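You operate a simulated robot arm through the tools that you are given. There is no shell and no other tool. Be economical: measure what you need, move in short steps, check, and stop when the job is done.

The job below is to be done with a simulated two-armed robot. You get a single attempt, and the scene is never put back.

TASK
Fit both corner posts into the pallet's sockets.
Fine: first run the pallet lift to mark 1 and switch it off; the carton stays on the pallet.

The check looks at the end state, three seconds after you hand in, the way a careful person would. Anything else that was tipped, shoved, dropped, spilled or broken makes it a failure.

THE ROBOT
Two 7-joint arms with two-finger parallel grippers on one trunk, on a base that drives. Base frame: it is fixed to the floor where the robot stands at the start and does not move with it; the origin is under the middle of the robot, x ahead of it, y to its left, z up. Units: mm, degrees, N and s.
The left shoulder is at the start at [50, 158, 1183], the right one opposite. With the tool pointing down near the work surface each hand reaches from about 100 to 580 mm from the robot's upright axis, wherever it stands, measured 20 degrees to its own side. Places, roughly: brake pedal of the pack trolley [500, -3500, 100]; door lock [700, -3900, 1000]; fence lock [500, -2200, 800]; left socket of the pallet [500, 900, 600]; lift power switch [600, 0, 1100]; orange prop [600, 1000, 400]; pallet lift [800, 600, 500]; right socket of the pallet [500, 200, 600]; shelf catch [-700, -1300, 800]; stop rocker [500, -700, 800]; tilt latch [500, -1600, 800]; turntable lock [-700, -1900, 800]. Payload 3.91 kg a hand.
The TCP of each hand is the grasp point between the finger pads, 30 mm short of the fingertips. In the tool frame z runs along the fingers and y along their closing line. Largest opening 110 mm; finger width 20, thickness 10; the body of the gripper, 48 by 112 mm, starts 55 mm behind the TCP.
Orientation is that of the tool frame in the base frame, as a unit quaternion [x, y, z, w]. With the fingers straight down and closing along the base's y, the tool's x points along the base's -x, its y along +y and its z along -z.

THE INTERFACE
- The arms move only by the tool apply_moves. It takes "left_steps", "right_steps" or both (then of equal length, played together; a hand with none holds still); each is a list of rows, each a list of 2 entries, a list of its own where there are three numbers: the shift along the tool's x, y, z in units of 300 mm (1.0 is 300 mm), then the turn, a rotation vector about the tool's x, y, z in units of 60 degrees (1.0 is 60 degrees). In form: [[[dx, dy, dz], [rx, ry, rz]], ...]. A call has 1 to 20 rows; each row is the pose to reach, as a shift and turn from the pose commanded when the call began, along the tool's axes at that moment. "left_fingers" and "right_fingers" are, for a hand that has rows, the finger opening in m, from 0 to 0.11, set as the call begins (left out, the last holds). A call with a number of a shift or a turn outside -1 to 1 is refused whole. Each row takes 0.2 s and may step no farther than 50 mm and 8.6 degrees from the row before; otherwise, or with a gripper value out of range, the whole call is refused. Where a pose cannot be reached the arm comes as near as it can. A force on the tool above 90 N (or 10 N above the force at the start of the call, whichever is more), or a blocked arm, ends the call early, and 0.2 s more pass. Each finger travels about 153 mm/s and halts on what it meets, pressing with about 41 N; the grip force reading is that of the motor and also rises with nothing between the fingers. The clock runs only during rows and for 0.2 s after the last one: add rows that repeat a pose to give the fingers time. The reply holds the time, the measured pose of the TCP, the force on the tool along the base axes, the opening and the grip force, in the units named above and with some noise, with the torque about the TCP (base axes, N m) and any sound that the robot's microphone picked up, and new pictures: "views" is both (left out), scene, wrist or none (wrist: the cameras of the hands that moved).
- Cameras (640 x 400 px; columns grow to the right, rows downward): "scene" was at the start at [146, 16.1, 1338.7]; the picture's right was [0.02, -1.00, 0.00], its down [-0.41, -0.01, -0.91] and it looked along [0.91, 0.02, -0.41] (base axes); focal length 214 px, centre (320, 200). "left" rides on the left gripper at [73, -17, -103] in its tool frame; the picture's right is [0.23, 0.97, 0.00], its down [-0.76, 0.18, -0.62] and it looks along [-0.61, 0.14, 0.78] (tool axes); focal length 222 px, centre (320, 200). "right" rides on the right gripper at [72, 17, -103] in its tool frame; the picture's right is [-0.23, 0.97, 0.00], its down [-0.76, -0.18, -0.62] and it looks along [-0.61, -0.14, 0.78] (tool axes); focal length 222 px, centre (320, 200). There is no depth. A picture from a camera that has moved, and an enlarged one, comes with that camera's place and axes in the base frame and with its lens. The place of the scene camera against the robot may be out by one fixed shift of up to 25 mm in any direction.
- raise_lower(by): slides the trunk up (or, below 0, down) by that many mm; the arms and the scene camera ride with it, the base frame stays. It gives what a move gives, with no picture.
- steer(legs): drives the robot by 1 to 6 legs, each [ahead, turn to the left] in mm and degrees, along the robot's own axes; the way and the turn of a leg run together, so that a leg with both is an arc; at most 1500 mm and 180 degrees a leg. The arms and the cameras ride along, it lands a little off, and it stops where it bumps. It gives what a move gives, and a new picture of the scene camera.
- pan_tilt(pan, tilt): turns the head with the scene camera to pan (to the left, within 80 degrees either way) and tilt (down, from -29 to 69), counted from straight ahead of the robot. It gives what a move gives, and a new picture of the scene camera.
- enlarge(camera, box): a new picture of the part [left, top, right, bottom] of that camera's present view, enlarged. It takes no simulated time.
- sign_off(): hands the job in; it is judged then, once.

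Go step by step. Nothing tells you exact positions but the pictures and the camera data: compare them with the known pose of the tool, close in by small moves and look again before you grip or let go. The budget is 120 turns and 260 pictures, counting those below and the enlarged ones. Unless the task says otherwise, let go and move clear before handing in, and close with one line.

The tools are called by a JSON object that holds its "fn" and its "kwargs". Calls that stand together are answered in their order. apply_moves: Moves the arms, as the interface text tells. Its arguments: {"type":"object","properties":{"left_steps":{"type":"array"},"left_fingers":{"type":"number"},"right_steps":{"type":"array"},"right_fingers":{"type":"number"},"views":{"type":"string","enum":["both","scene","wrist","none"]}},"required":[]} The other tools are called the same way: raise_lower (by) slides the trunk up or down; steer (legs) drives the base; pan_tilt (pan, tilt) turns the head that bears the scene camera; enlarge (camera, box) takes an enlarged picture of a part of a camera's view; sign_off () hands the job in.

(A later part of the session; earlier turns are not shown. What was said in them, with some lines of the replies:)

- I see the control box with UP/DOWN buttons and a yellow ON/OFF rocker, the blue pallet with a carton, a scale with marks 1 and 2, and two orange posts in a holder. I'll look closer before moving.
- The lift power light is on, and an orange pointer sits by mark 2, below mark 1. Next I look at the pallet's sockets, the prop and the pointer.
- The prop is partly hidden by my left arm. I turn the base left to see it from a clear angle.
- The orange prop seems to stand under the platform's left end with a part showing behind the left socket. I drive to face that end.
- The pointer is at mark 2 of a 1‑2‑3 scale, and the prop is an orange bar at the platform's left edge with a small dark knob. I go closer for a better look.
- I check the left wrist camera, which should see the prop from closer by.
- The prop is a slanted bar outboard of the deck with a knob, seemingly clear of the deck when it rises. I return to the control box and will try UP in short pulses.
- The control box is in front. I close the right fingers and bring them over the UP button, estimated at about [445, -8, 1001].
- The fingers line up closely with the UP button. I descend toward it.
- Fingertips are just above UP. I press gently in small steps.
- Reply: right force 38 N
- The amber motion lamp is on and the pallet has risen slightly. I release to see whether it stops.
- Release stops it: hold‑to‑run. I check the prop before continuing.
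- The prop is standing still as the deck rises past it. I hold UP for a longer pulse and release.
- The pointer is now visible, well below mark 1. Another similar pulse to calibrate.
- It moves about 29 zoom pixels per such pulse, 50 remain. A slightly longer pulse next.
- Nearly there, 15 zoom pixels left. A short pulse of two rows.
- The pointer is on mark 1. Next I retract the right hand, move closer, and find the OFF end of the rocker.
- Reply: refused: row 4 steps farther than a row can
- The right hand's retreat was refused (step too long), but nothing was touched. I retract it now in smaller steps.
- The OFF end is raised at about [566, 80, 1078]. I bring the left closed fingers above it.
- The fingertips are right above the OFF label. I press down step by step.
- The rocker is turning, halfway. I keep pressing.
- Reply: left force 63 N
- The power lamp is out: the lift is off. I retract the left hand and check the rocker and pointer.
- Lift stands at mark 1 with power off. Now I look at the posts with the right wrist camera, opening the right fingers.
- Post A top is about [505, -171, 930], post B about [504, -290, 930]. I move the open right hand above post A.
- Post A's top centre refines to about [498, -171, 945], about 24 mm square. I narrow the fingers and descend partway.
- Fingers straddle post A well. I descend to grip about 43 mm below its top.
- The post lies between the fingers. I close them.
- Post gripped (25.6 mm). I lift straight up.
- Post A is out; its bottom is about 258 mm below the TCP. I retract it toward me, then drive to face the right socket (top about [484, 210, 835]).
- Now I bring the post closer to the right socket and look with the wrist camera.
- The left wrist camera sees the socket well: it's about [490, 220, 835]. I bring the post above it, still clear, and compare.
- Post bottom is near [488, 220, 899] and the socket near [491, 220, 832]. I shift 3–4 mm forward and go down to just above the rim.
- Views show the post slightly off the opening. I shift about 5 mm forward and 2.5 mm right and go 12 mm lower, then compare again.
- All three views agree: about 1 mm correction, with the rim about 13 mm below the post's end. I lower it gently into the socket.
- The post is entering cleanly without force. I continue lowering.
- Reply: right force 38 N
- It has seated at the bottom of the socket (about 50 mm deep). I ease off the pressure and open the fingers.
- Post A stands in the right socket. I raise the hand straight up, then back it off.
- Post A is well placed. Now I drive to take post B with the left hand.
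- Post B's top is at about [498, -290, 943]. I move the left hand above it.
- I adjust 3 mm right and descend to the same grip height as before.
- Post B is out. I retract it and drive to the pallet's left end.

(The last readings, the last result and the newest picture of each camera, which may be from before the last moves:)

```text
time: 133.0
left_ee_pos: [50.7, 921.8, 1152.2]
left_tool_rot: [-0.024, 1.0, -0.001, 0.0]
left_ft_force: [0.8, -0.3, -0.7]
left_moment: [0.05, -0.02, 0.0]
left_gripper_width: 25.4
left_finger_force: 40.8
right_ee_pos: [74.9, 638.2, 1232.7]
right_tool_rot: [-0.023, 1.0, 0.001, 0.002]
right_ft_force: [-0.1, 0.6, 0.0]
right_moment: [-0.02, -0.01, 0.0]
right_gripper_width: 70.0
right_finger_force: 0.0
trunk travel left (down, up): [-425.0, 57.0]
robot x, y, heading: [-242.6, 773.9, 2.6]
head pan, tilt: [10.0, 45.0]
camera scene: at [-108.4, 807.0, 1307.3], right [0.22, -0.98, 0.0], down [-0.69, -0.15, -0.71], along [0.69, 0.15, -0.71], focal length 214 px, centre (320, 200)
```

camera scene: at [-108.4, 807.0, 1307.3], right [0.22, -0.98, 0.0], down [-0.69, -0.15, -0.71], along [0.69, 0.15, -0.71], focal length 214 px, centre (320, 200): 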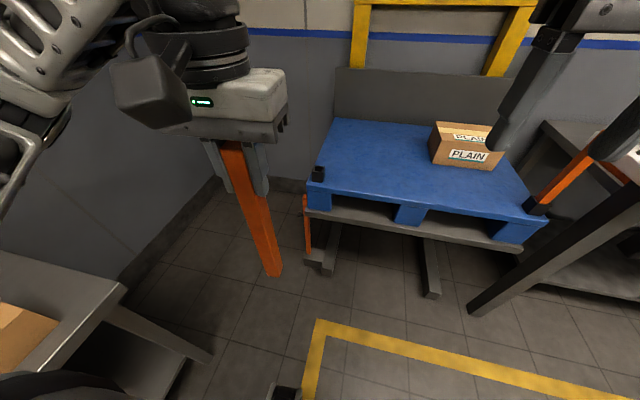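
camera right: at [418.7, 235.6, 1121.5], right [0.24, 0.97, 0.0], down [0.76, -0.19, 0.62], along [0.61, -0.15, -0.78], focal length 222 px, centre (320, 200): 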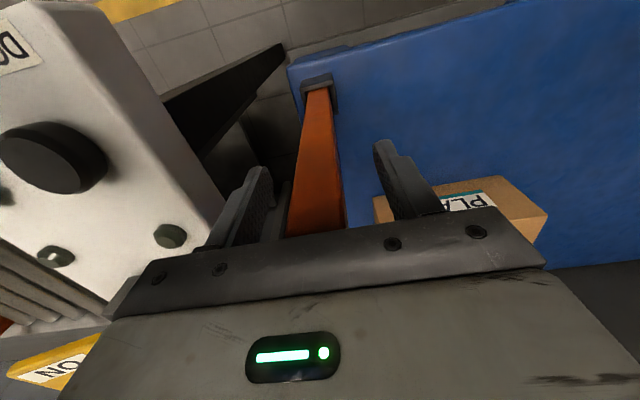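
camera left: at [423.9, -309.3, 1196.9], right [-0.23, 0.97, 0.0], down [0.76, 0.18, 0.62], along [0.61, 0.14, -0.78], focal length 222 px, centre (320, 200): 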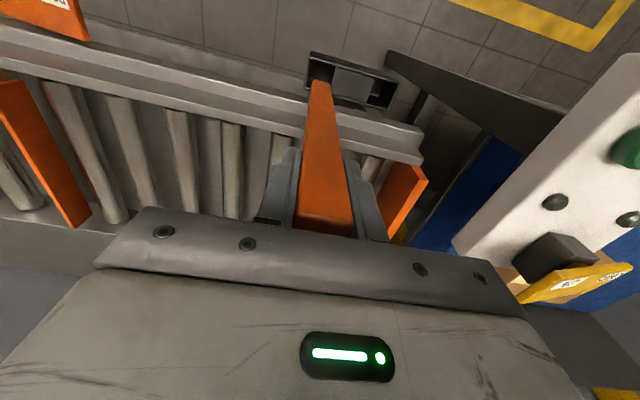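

Left socket looks to be about [490, 926, 832]. I straighten and move in.

{"fn": "steer", "kwargs": {"legs": [[0, -2.6], [235, 0]]}}

{"fn": "enlarge", "kwargs": {"camera": "right", "box": [320, 20, 560, 200]}}

```text
time: 135.2
left_ee_pos: [293.0, 908.1, 1152.9]
left_tool_rot: [-0.001, 1.0, -0.001, 0.0]
left_ft_force: [0.3, -0.6, -1.9]
left_moment: [0.01, -0.01, -0.03]
left_gripper_width: 25.5
left_finger_force: 40.9
right_ee_pos: [303.9, 624.6, 1232.8]
right_tool_rot: [-0.001, 1.0, 0.001, 0.001]
right_ft_force: [0.2, 0.7, -0.3]
right_moment: [0.0, 0.02, 0.01]
right_gripper_width: 70.1
right_finger_force: 0.0
trunk travel left (down, up): [-425.0, 57.0]
robot x, y, heading: [-8.9, 773.5, 0.2]
head pan, tilt: [10.0, 45.0]
camera scene: at [127.9, 801.8, 1307.2], right [0.17, -0.98, 0.0], down [-0.7, -0.12, -0.71], along [0.7, 0.12, -0.71], focal length 214 px, centre (320, 200)
```

scene: 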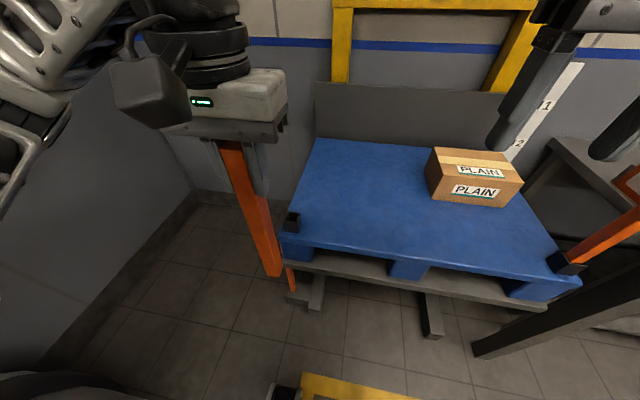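

```text
2.22 times, centred on (440, 110) of right
camera zoom: at [232.5, 641.5, 1336.5], right [0.23, 0.97, 0.0], down [0.76, -0.18, 0.62], along [0.61, -0.14, -0.78], focal length 494 px, centre (53, 400)
```

zoom: 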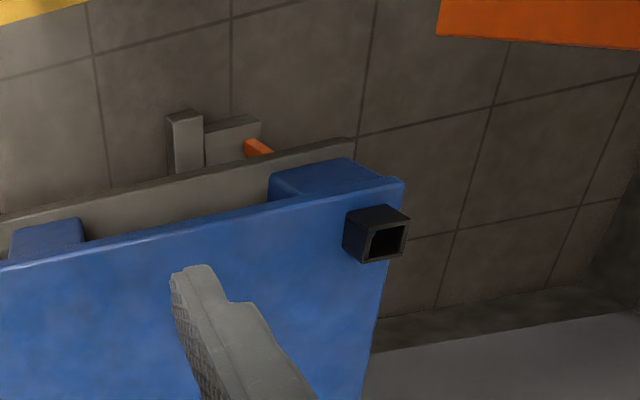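

Socket estimate from the right wrist camera: about [500, 940, 826]. I bring the post near above it and compare.

{"fn": "apply_moves", "kwargs": {"left_steps": [[[-0.12, 0.02, 0], [0, 0, 0]], [[-0.25, 0.04, 0], [0, 0, 0]], [[-0.38, 0.06, 0], [0, 0, 0]], [[-0.5, 0.08, 0.0], [0, 0, 0]], [[-0.61, 0.09, 0.0], [0, 0, 0]], [[-0.66, 0.09, 0.06], [0, 0, 0]]], "views": "both"}}

{"fn": "enlarge", "kwargs": {"camera": "right", "box": [430, 60, 530, 140]}}

{"fn": "enlarge", "kwargs": {"camera": "scene", "box": [250, 170, 330, 250]}}

{"fn": "enlarge", "kwargs": {"camera": "left", "box": [260, 20, 380, 140]}}

```text
time: 136.6
left_ee_pos: [491.2, 934.8, 1137.3]
left_tool_rot: [-0.001, 1.0, -0.001, 0.0]
left_ft_force: [-0.7, 0.8, -0.7]
left_moment: [0.01, -0.01, 0.01]
left_gripper_width: 25.6
left_finger_force: 41.0
right_ee_pos: [303.3, 624.4, 1232.4]
right_tool_rot: [0.0, 1.0, -0.001, 0.0]
right_ft_force: [-0.3, 1.6, 0.4]
right_moment: [-0.01, 0.0, 0.0]
right_gripper_width: 70.1
right_finger_force: 0.2
trunk travel left (down, up): [-425.0, 57.0]
robot x, y, heading: [-5.9, 773.2, -0.2]
head pan, tilt: [10.0, 45.0]
camera scene: at [127.6, 802.0, 1307.3], right [0.17, -0.98, 0.0], down [-0.7, -0.12, -0.71], along [0.7, 0.12, -0.71], focal length 214 px, centre (320, 200)
camera left: at [418.7, 919.6, 1240.6], right [-0.23, 0.97, 0.0], down [0.76, 0.18, 0.62], along [0.61, 0.14, -0.78], focal length 222 px, centre (320, 200)
```

scene: 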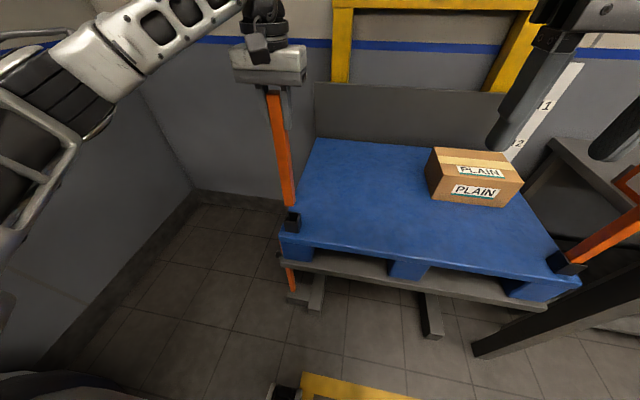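
left: 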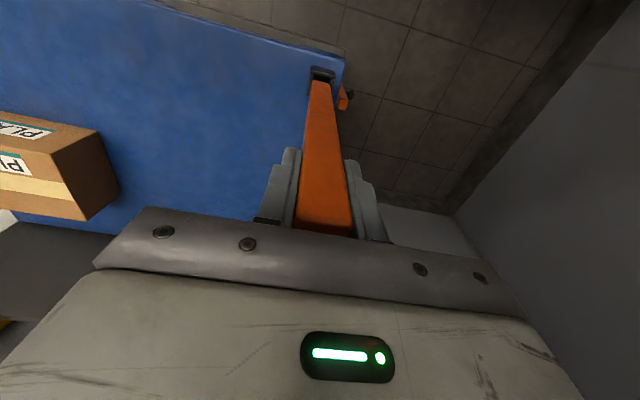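

```text
5.00 times, centred on (480, 100) of right
camera zoom: at [232.2, 641.6, 1336.7], right [0.23, 0.97, 0.0], down [0.76, -0.18, 0.62], along [0.61, -0.14, -0.78], focal length 1111 px, centre (-480, 700)
```

zoom: 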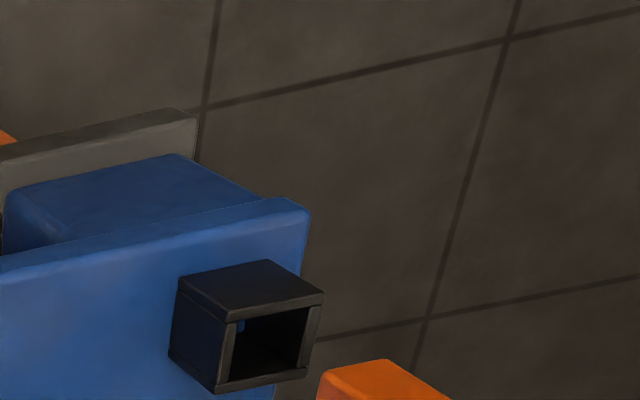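

```text
5.00 times, centred on (290, 210) of scene
camera zoom: at [127.6, 802.0, 1307.3], right [0.17, -0.98, 0.0], down [-0.7, -0.12, -0.71], along [0.7, 0.12, -0.71], focal length 1072 px, centre (470, 150)
```

zoom: 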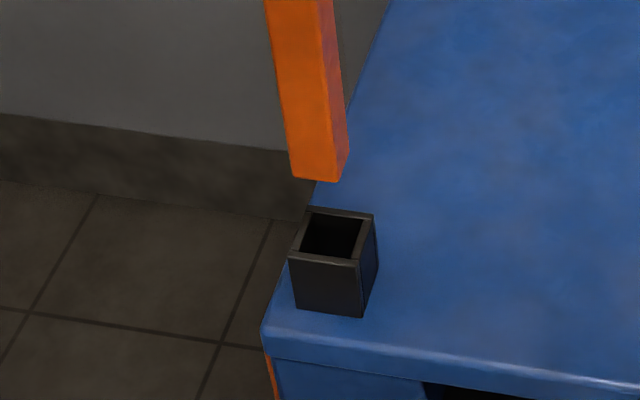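

```text
3.33 times, centred on (320, 80) of left
camera zoom: at [418.7, 919.6, 1240.6], right [-0.23, 0.97, 0.0], down [0.76, 0.18, 0.62], along [0.61, 0.14, -0.78], focal length 740 px, centre (320, 600)
```

zoom: 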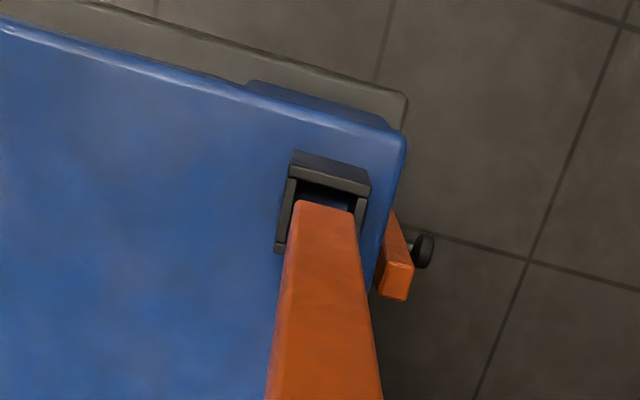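

The views agree the post must go about 10 mm forward and 3 mm left, with about 69 mm to the rim. I shift and lower by 45 mm.

{"fn": "apply_moves", "kwargs": {"left_steps": [[[-0.03, 0.009, 0.03], [0, 0, 0]], [[-0.03, 0.009, 0.09], [0, 0, 0]], [[-0.03, 0.009, 0.15], [0, 0, 0]], [[-0.03, 0.009, 0.15], [0, 0, 0]]], "views": "none"}}

{"fn": "enlarge", "kwargs": {"camera": "right", "box": [450, 80, 520, 150]}}

{"fn": "enlarge", "kwargs": {"camera": "scene", "box": [260, 180, 320, 240]}}

{"fn": "enlarge", "kwargs": {"camera": "left", "box": [280, 30, 360, 110]}}

```text
time: 137.6
left_ee_pos: [497.8, 939.5, 1089.9]
left_tool_rot: [-0.001, 1.0, -0.001, 0.001]
left_ft_force: [0.0, 0.1, -0.9]
left_moment: [0.0, 0.0, 0.02]
left_gripper_width: 25.8
left_finger_force: 41.6
right_ee_pos: [303.7, 624.3, 1232.7]
right_tool_rot: [-0.001, 1.0, 0.001, 0.0]
right_ft_force: [0.3, -1.0, 0.0]
right_moment: [0.02, -0.01, 0.01]
right_gripper_width: 70.1
right_finger_force: 0.0
trunk travel left (down, up): [-425.0, 57.0]
robot x, y, heading: [-8.4, 772.2, 0.2]
head pan, tilt: [10.0, 45.0]
```

```text
5.71 times, centred on (485, 115) of right
camera zoom: at [231.8, 641.5, 1336.7], right [0.23, 0.97, 0.0], down [0.76, -0.18, 0.62], along [0.61, -0.14, -0.78], focal length 1269 px, centre (-623, 686)
```

zoom: 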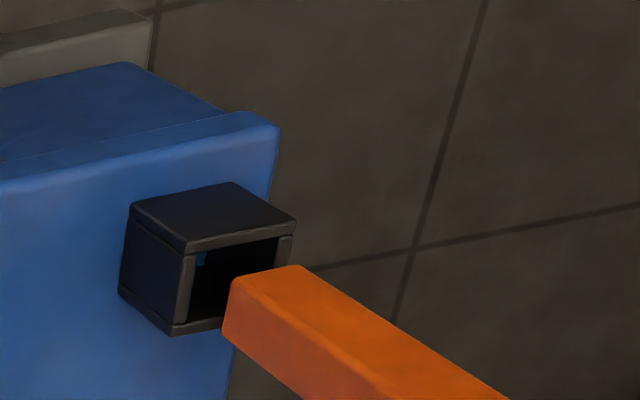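

```text
6.67 times, centred on (290, 210) of scene
camera zoom: at [127.3, 801.8, 1307.3], right [0.17, -0.98, 0.0], down [-0.7, -0.12, -0.71], along [0.7, 0.12, -0.71], focal length 1430 px, centre (520, 133)
```

zoom: 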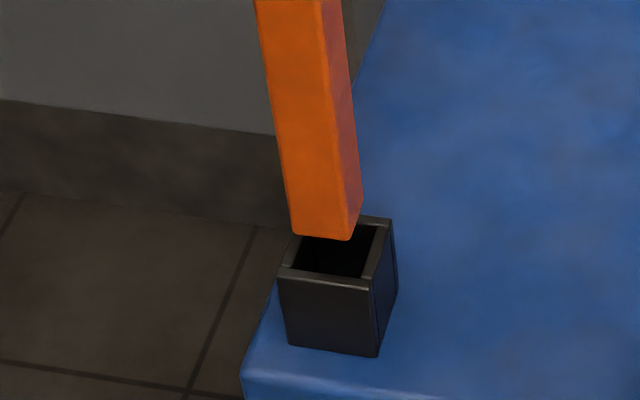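

```text
5.00 times, centred on (320, 70) of left
camera zoom: at [425.6, 923.5, 1193.0], right [-0.23, 0.97, 0.0], down [0.76, 0.18, 0.62], along [0.61, 0.14, -0.78], focal length 1111 px, centre (320, 850)
```

zoom: 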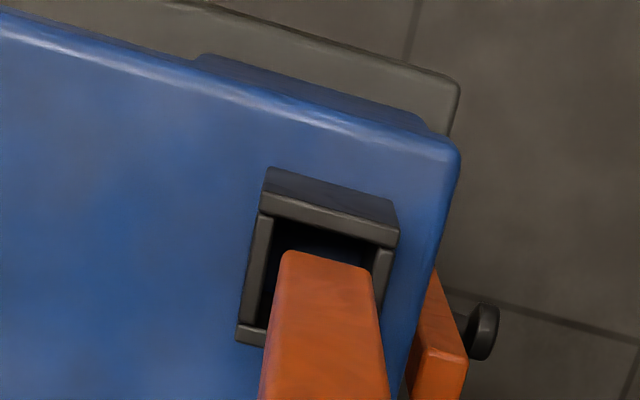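

Nearly aligned; about 20 mm above the rim. I go 12 mm lower with a tiny correction and look again.

{"fn": "apply_moves", "kwargs": {"left_steps": [[[0, -0.0015, 0.02], [0, 0, 0]], [[0, -0.0015, 0.04], [0, 0, 0]], [[0, -0.0015, 0.045], [0, 0, 0]], [[0, -0.0015, 0.045], [0, 0, 0]]], "views": "none"}}

{"fn": "enlarge", "kwargs": {"camera": "right", "box": [450, 80, 520, 150]}}

{"fn": "enlarge", "kwargs": {"camera": "scene", "box": [260, 180, 320, 240]}}

{"fn": "enlarge", "kwargs": {"camera": "left", "box": [280, 30, 360, 110]}}

```text
time: 138.6
left_ee_pos: [499.8, 939.1, 1077.2]
left_tool_rot: [-0.002, 1.0, -0.001, 0.0]
left_ft_force: [0.0, 0.2, -0.9]
left_moment: [0.02, 0.0, -0.02]
left_gripper_width: 25.8
left_finger_force: 41.1
right_ee_pos: [303.2, 624.1, 1232.9]
right_tool_rot: [-0.001, 1.0, 0.0, 0.001]
right_ft_force: [0.5, -0.2, -0.7]
right_moment: [-0.01, -0.03, -0.01]
right_gripper_width: 69.8
right_finger_force: 0.0
trunk travel left (down, up): [-425.0, 57.0]
robot x, y, heading: [-5.2, 770.4, 0.0]
head pan, tilt: [10.0, 45.0]
```

```text
5.71 times, centred on (485, 115) of right
camera zoom: at [231.9, 641.5, 1336.7], right [0.23, 0.97, 0.0], down [0.76, -0.18, 0.62], along [0.61, -0.14, -0.78], focal length 1269 px, centre (-623, 686)
```

zoom: 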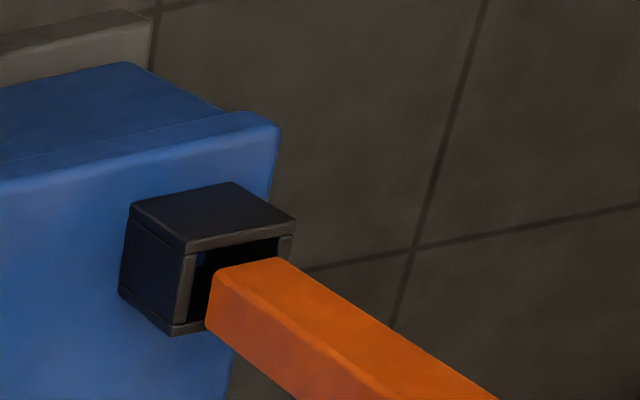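

```text
6.67 times, centred on (290, 210) of scene
camera zoom: at [127.3, 801.8, 1307.3], right [0.17, -0.98, 0.0], down [-0.7, -0.12, -0.71], along [0.7, 0.12, -0.71], focal length 1430 px, centre (520, 133)
```

zoom: 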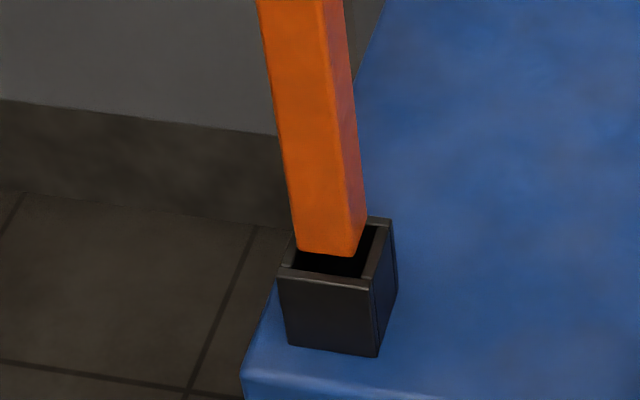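

```text
5.00 times, centred on (320, 70) of left
camera zoom: at [427.5, 923.2, 1180.2], right [-0.23, 0.97, 0.0], down [0.76, 0.18, 0.62], along [0.61, 0.14, -0.78], focal length 1111 px, centre (320, 850)
```

zoom: 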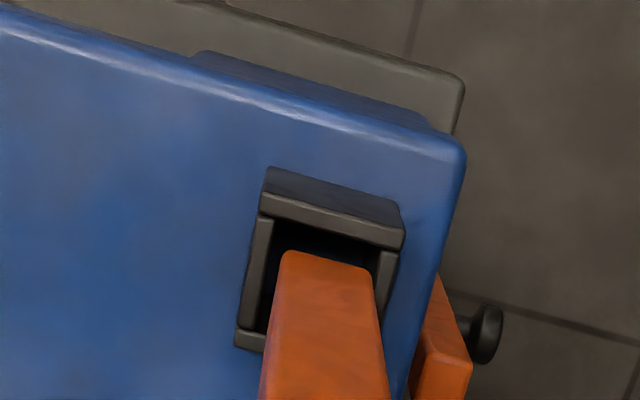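

Within about 1.5 mm. I apply a small correction back and right, and lower gently into the opening.

{"fn": "apply_moves", "kwargs": {"left_steps": [[[0.005, -0.0023, 0.01], [0, 0, 0]], [[0.005, -0.0023, 0.025], [0, 0, 0]], [[0.005, -0.0023, 0.04], [0, 0, 0]], [[0.005, -0.0023, 0.05], [0, 0, 0]]], "views": "none"}}

{"fn": "enlarge", "kwargs": {"camera": "right", "box": [450, 80, 520, 150]}}

{"fn": "enlarge", "kwargs": {"camera": "scene", "box": [260, 180, 320, 240]}}

```text
time: 139.6
left_ee_pos: [497.4, 937.4, 1061.6]
left_tool_rot: [-0.002, 1.0, -0.001, -0.001]
left_ft_force: [0.7, 0.6, -1.3]
left_moment: [0.0, -0.05, -0.03]
left_gripper_width: 25.4
left_finger_force: 41.6
right_ee_pos: [304.5, 624.6, 1233.0]
right_tool_rot: [0.0, 1.0, 0.001, 0.002]
right_ft_force: [0.1, -0.6, -0.3]
right_moment: [0.01, 0.03, -0.02]
right_gripper_width: 69.9
right_finger_force: 0.2
trunk travel left (down, up): [-425.0, 57.0]
robot x, y, heading: [-7.6, 773.1, 0.2]
head pan, tilt: [10.0, 45.0]
```

```text
5.71 times, centred on (485, 115) of right
camera zoom: at [231.9, 641.5, 1336.7], right [0.23, 0.97, 0.0], down [0.76, -0.18, 0.62], along [0.61, -0.14, -0.78], focal length 1269 px, centre (-623, 686)
```

zoom: 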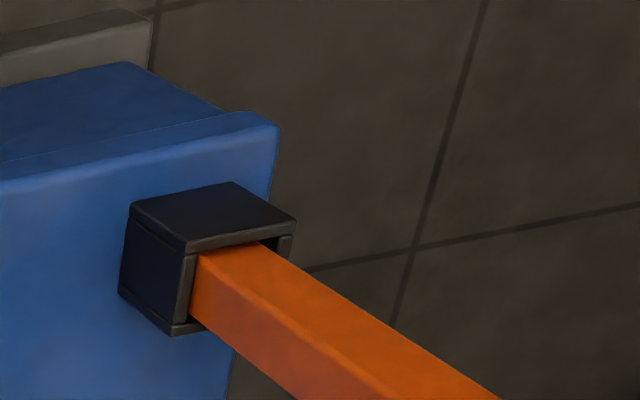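

```text
6.67 times, centred on (290, 210) of scene
camera zoom: at [127.3, 801.8, 1307.3], right [0.17, -0.98, 0.0], down [-0.7, -0.12, -0.71], along [0.7, 0.12, -0.71], focal length 1430 px, centre (520, 133)
```

zoom: 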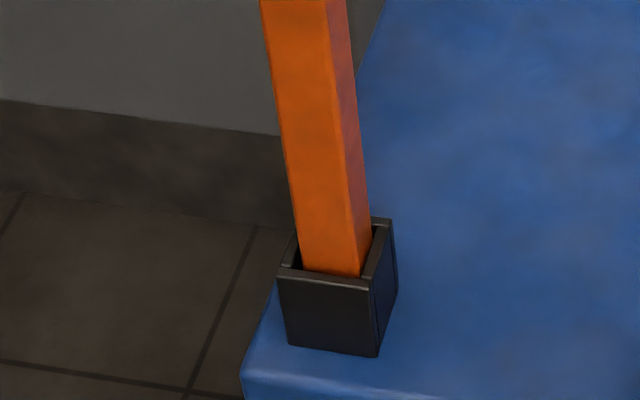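

The post's end is inside the opening, no contact force. I lower further.

{"fn": "apply_moves", "kwargs": {"left_steps": [[[0, 0, 0.02], [0, 0, 0]], [[0, 0, 0.04], [0, 0, 0]], [[0, 0, 0.06], [0, 0, 0]], [[0, 0, 0.08], [0, 0, 0]], [[0, 0, 0.1], [0, 0, 0]]], "views": "none"}}

{"fn": "enlarge", "kwargs": {"camera": "scene", "box": [260, 180, 320, 240]}}

```text
time: 140.8
left_ee_pos: [499.0, 937.4, 1029.8]
left_tool_rot: [-0.001, 1.0, -0.001, 0.0]
left_ft_force: [0.4, -0.5, -1.4]
left_moment: [0.02, 0.01, -0.02]
left_gripper_width: 25.7
left_finger_force: 40.7
right_ee_pos: [304.0, 624.5, 1232.5]
right_tool_rot: [-0.001, 1.0, 0.0, 0.001]
right_ft_force: [-0.1, -0.2, 0.1]
right_moment: [0.01, -0.03, 0.03]
right_gripper_width: 70.2
right_finger_force: 0.2
trunk travel left (down, up): [-425.0, 57.0]
robot x, y, heading: [-9.8, 775.7, 0.1]
head pan, tilt: [10.0, 45.0]
```

```text
6.67 times, centred on (290, 210) of scene
camera zoom: at [127.4, 801.9, 1307.3], right [0.17, -0.98, 0.0], down [-0.7, -0.12, -0.71], along [0.7, 0.12, -0.71], focal length 1430 px, centre (520, 133)
```

zoom: 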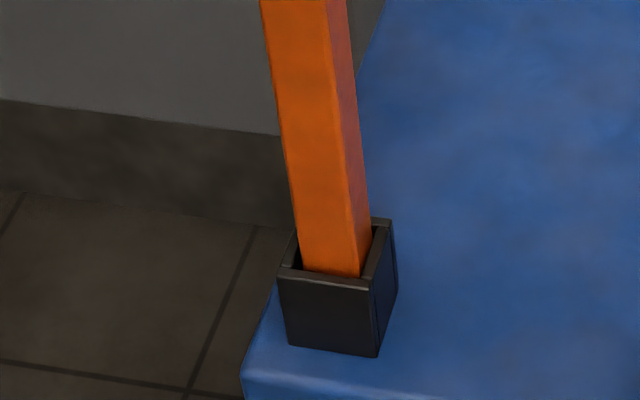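

{"fn": "apply_moves", "kwargs": {"left_steps": [[[0, 0, 0.015], [0, 0, 0]], [[0, 0, 0.03], [0, 0, 0]], [[0, 0, 0.045], [0, 0, 0]], [[0, 0, 0.06], [0, 0, 0]]], "views": "none"}}

```text
time: 141.8
left_ee_pos: [497.2, 938.3, 1018.6]
left_tool_rot: [-0.002, 1.0, -0.002, 0.008]
left_ft_force: [-0.2, 2.9, 37.9]
left_moment: [0.63, -0.05, -0.09]
left_gripper_width: 26.1
left_finger_force: 40.8
right_ee_pos: [300.7, 625.8, 1232.7]
right_tool_rot: [-0.001, 1.0, 0.002, 0.002]
right_ft_force: [0.5, -1.1, -0.2]
right_moment: [0.02, 0.01, 0.01]
right_gripper_width: 69.8
right_finger_force: 0.1
trunk travel left (down, up): [-425.0, 57.0]
robot x, y, heading: [-7.8, 772.3, -0.3]
head pan, tilt: [10.0, 45.0]
```

Post B has seated at the same depth as A. I ease off and open the fingers.

{"fn": "apply_moves", "kwargs": {"left_steps": [[[0, 0, -0.02], [0, 0, 0]], [[0, 0, -0.02], [0, 0, 0]]], "views": "none"}}

{"fn": "apply_moves", "kwargs": {"left_steps": [[[0, 0, 0], [0, 0, 0]], [[0, 0, 0], [0, 0, 0]], [[0, 0, 0], [0, 0, 0]]], "left_fingers": 0.07, "views": "wrist"}}

{"fn": "apply_moves", "kwargs": {"left_steps": [[[0, 0, -0.1], [0, 0, 0]], [[0, 0, -0.25], [0, 0, 0]], [[0, 0, -0.4], [0, 0, 0]], [[0, 0, -0.55], [0, 0, 0]], [[0, 0, -0.7], [0, 0, 0]], [[0.15, 0, -0.72], [0, 0, 0]], [[0.3, 0, -0.72], [0, 0, 0]], [[0.45, 0, -0.72], [0, 0, 0]], [[0.6, 0, -0.72], [0, 0, 0]]], "views": "scene"}}

```text
time: 142.4
left_ee_pos: [497.4, 937.5, 1018.2]
left_tool_rot: [0.0, 1.0, -0.002, 0.002]
left_ft_force: [5.8, -2.2, 13.2]
left_moment: [-0.22, -1.36, -0.11]
left_gripper_width: 25.8
left_finger_force: 41.0
right_ee_pos: [303.3, 625.1, 1233.0]
right_tool_rot: [-0.002, 1.0, 0.001, 0.002]
right_ft_force: [0.5, 0.1, 0.0]
right_moment: [0.02, 0.02, -0.03]
right_gripper_width: 70.3
right_finger_force: 0.1
trunk travel left (down, up): [-425.0, 57.0]
robot x, y, heading: [-6.1, 776.1, 0.3]
head pan, tilt: [10.0, 45.0]
```

```text
time: 143.2
left_ee_pos: [498.1, 938.4, 1018.3]
left_tool_rot: [-0.001, 1.0, -0.001, 0.0]
left_ft_force: [-0.8, -0.8, 0.4]
left_moment: [0.0, -0.03, 0.02]
left_gripper_width: 70.2
left_finger_force: 0.2
right_ee_pos: [304.7, 625.4, 1232.0]
right_tool_rot: [-0.001, 1.0, 0.001, 0.001]
right_ft_force: [0.1, -1.3, -0.4]
right_moment: [-0.01, 0.02, 0.0]
right_gripper_width: 69.9
right_finger_force: 0.0
trunk travel left (down, up): [-425.0, 57.0]
robot x, y, heading: [-6.3, 772.7, 0.1]
head pan, tilt: [10.0, 45.0]
camera left: at [425.6, 922.7, 1122.1], right [-0.23, 0.97, 0.0], down [0.76, 0.18, 0.62], along [0.61, 0.14, -0.78], focal length 222 px, centre (320, 200)
```

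left: 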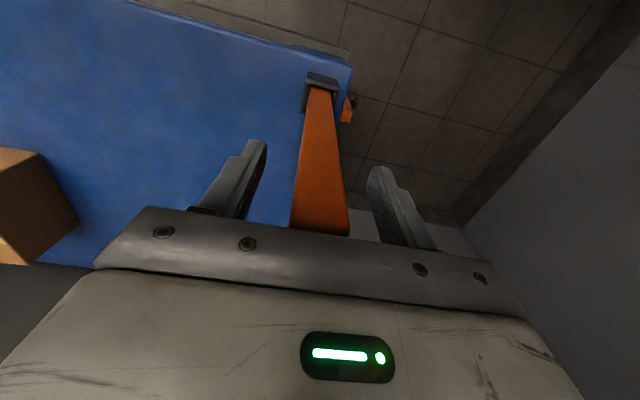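

```text
time: 145.2
left_ee_pos: [319.9, 939.1, 1234.9]
left_tool_rot: [-0.002, 1.0, 0.0, 0.001]
left_ft_force: [0.3, -1.2, 0.5]
left_moment: [-0.01, -0.04, -0.01]
left_gripper_width: 70.0
left_finger_force: 0.0
right_ee_pos: [302.7, 625.8, 1234.2]
right_tool_rot: [-0.001, 1.0, 0.001, 0.001]
right_ft_force: [-0.3, -0.9, -0.7]
right_moment: [-0.01, -0.05, -0.01]
right_gripper_width: 69.9
right_finger_force: 0.1
trunk travel left (down, up): [-425.0, 57.0]
robot x, y, heading: [-5.7, 770.1, -0.1]
head pan, tilt: [10.0, 45.0]
camera scene: at [126.8, 801.8, 1307.4], right [0.17, -0.98, 0.0], down [-0.7, -0.12, -0.71], along [0.7, 0.12, -0.71], focal length 214 px, centre (320, 200)
```

scene: 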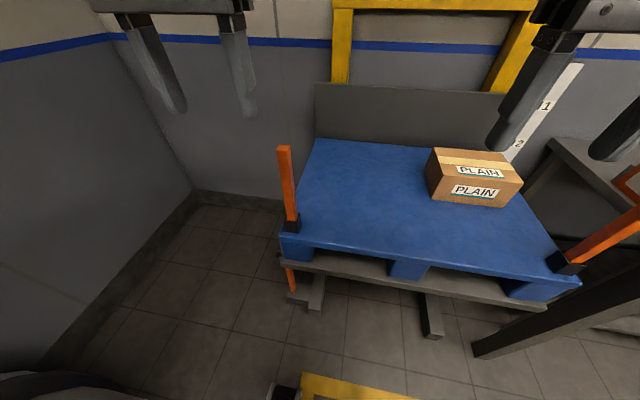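

Both posts stand in their sockets. I back away and check the pointer, the lamp and the whole scene once more.

{"fn": "steer", "kwargs": {"legs": [[-250, 0]]}}

{"fn": "pan_tilt", "kwargs": {"pan": -30, "tilt": 28}}

{"fn": "enlarge", "kwargs": {"camera": "scene", "box": [180, 120, 460, 300]}}

```text
time: 147.0
left_ee_pos: [74.0, 940.6, 1236.3]
left_tool_rot: [-0.001, 1.0, 0.0, 0.0]
left_ft_force: [0.0, -0.2, 0.0]
left_moment: [-0.02, -0.02, 0.0]
left_gripper_width: 70.0
left_finger_force: 0.1
right_ee_pos: [57.9, 624.8, 1232.1]
right_tool_rot: [-0.001, 1.0, 0.001, 0.002]
right_ft_force: [0.3, 1.4, 1.0]
right_moment: [-0.01, 0.0, -0.02]
right_gripper_width: 70.2
right_finger_force: 0.2
trunk travel left (down, up): [-425.0, 57.0]
robot x, y, heading: [-249.0, 773.8, 0.2]
head pan, tilt: [10.0, 45.0]
camera scene: at [-119.2, 801.6, 1307.4], right [0.18, -0.98, 0.0], down [-0.7, -0.12, -0.71], along [0.7, 0.12, -0.71], focal length 214 px, centre (320, 200)
```

scene: 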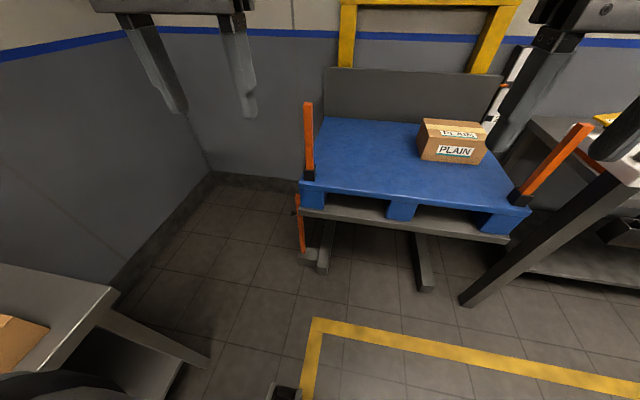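

```text
time: 148.1
left_ee_pos: [73.9, 939.4, 1234.8]
left_tool_rot: [-0.001, 1.0, -0.001, -0.001]
left_ft_force: [-0.3, 0.6, 0.6]
left_moment: [0.01, 0.0, -0.02]
left_gripper_width: 69.8
left_finger_force: 0.1
right_ee_pos: [57.9, 625.2, 1231.5]
right_tool_rot: [-0.001, 1.0, 0.001, 0.001]
right_ft_force: [0.5, 0.3, -0.2]
right_moment: [0.02, 0.0, -0.02]
right_gripper_width: 70.2
right_finger_force: 0.0
trunk travel left (down, up): [-425.0, 57.0]
robot x, y, heading: [-250.5, 772.9, 0.2]
head pan, tilt: [-30.0, 28.0]
camera scene: at [-119.5, 742.0, 1333.1], right [-0.5, -0.87, 0.0], down [-0.41, 0.23, -0.88], along [0.77, -0.44, -0.47], focal length 214 px, centre (320, 200)
```

scene: 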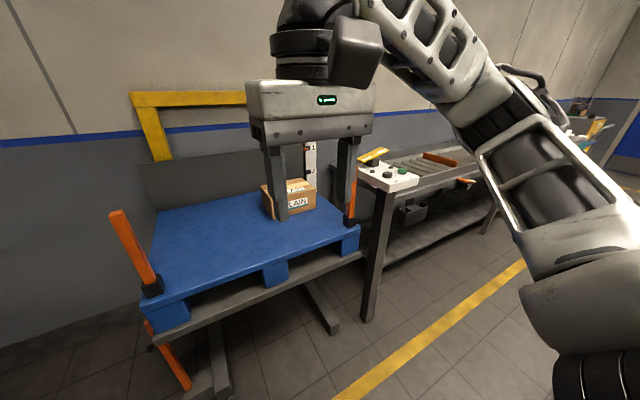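

```text
2.22 times, centred on (320, 210) of scene
camera zoom: at [-119.5, 742.0, 1333.1], right [-0.5, -0.87, 0.0], down [-0.41, 0.23, -0.88], along [0.77, -0.44, -0.47], focal length 477 px, centre (320, 178)
```

zoom: 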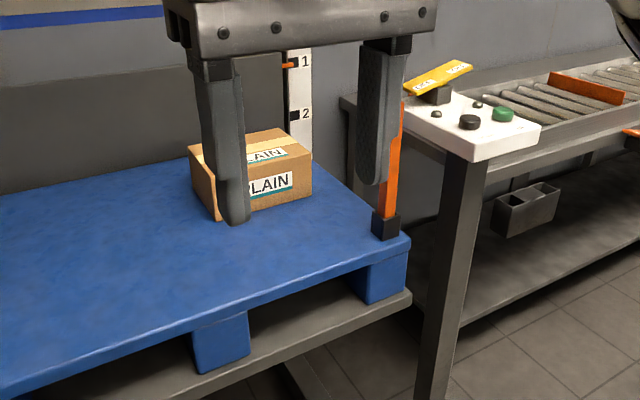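

The lift stands at mark 1 with its power off, the carton is still on the pallet, and both posts are seated in their sockets. The hands are clear, so I hand in.

{"fn": "sign_off", "kwargs": {}}

```text
The job is handed in.
```

Both corner posts are seated in the pallet's sockets. The lift is at mark 1 and switched off, and the carton is still on the pallet.
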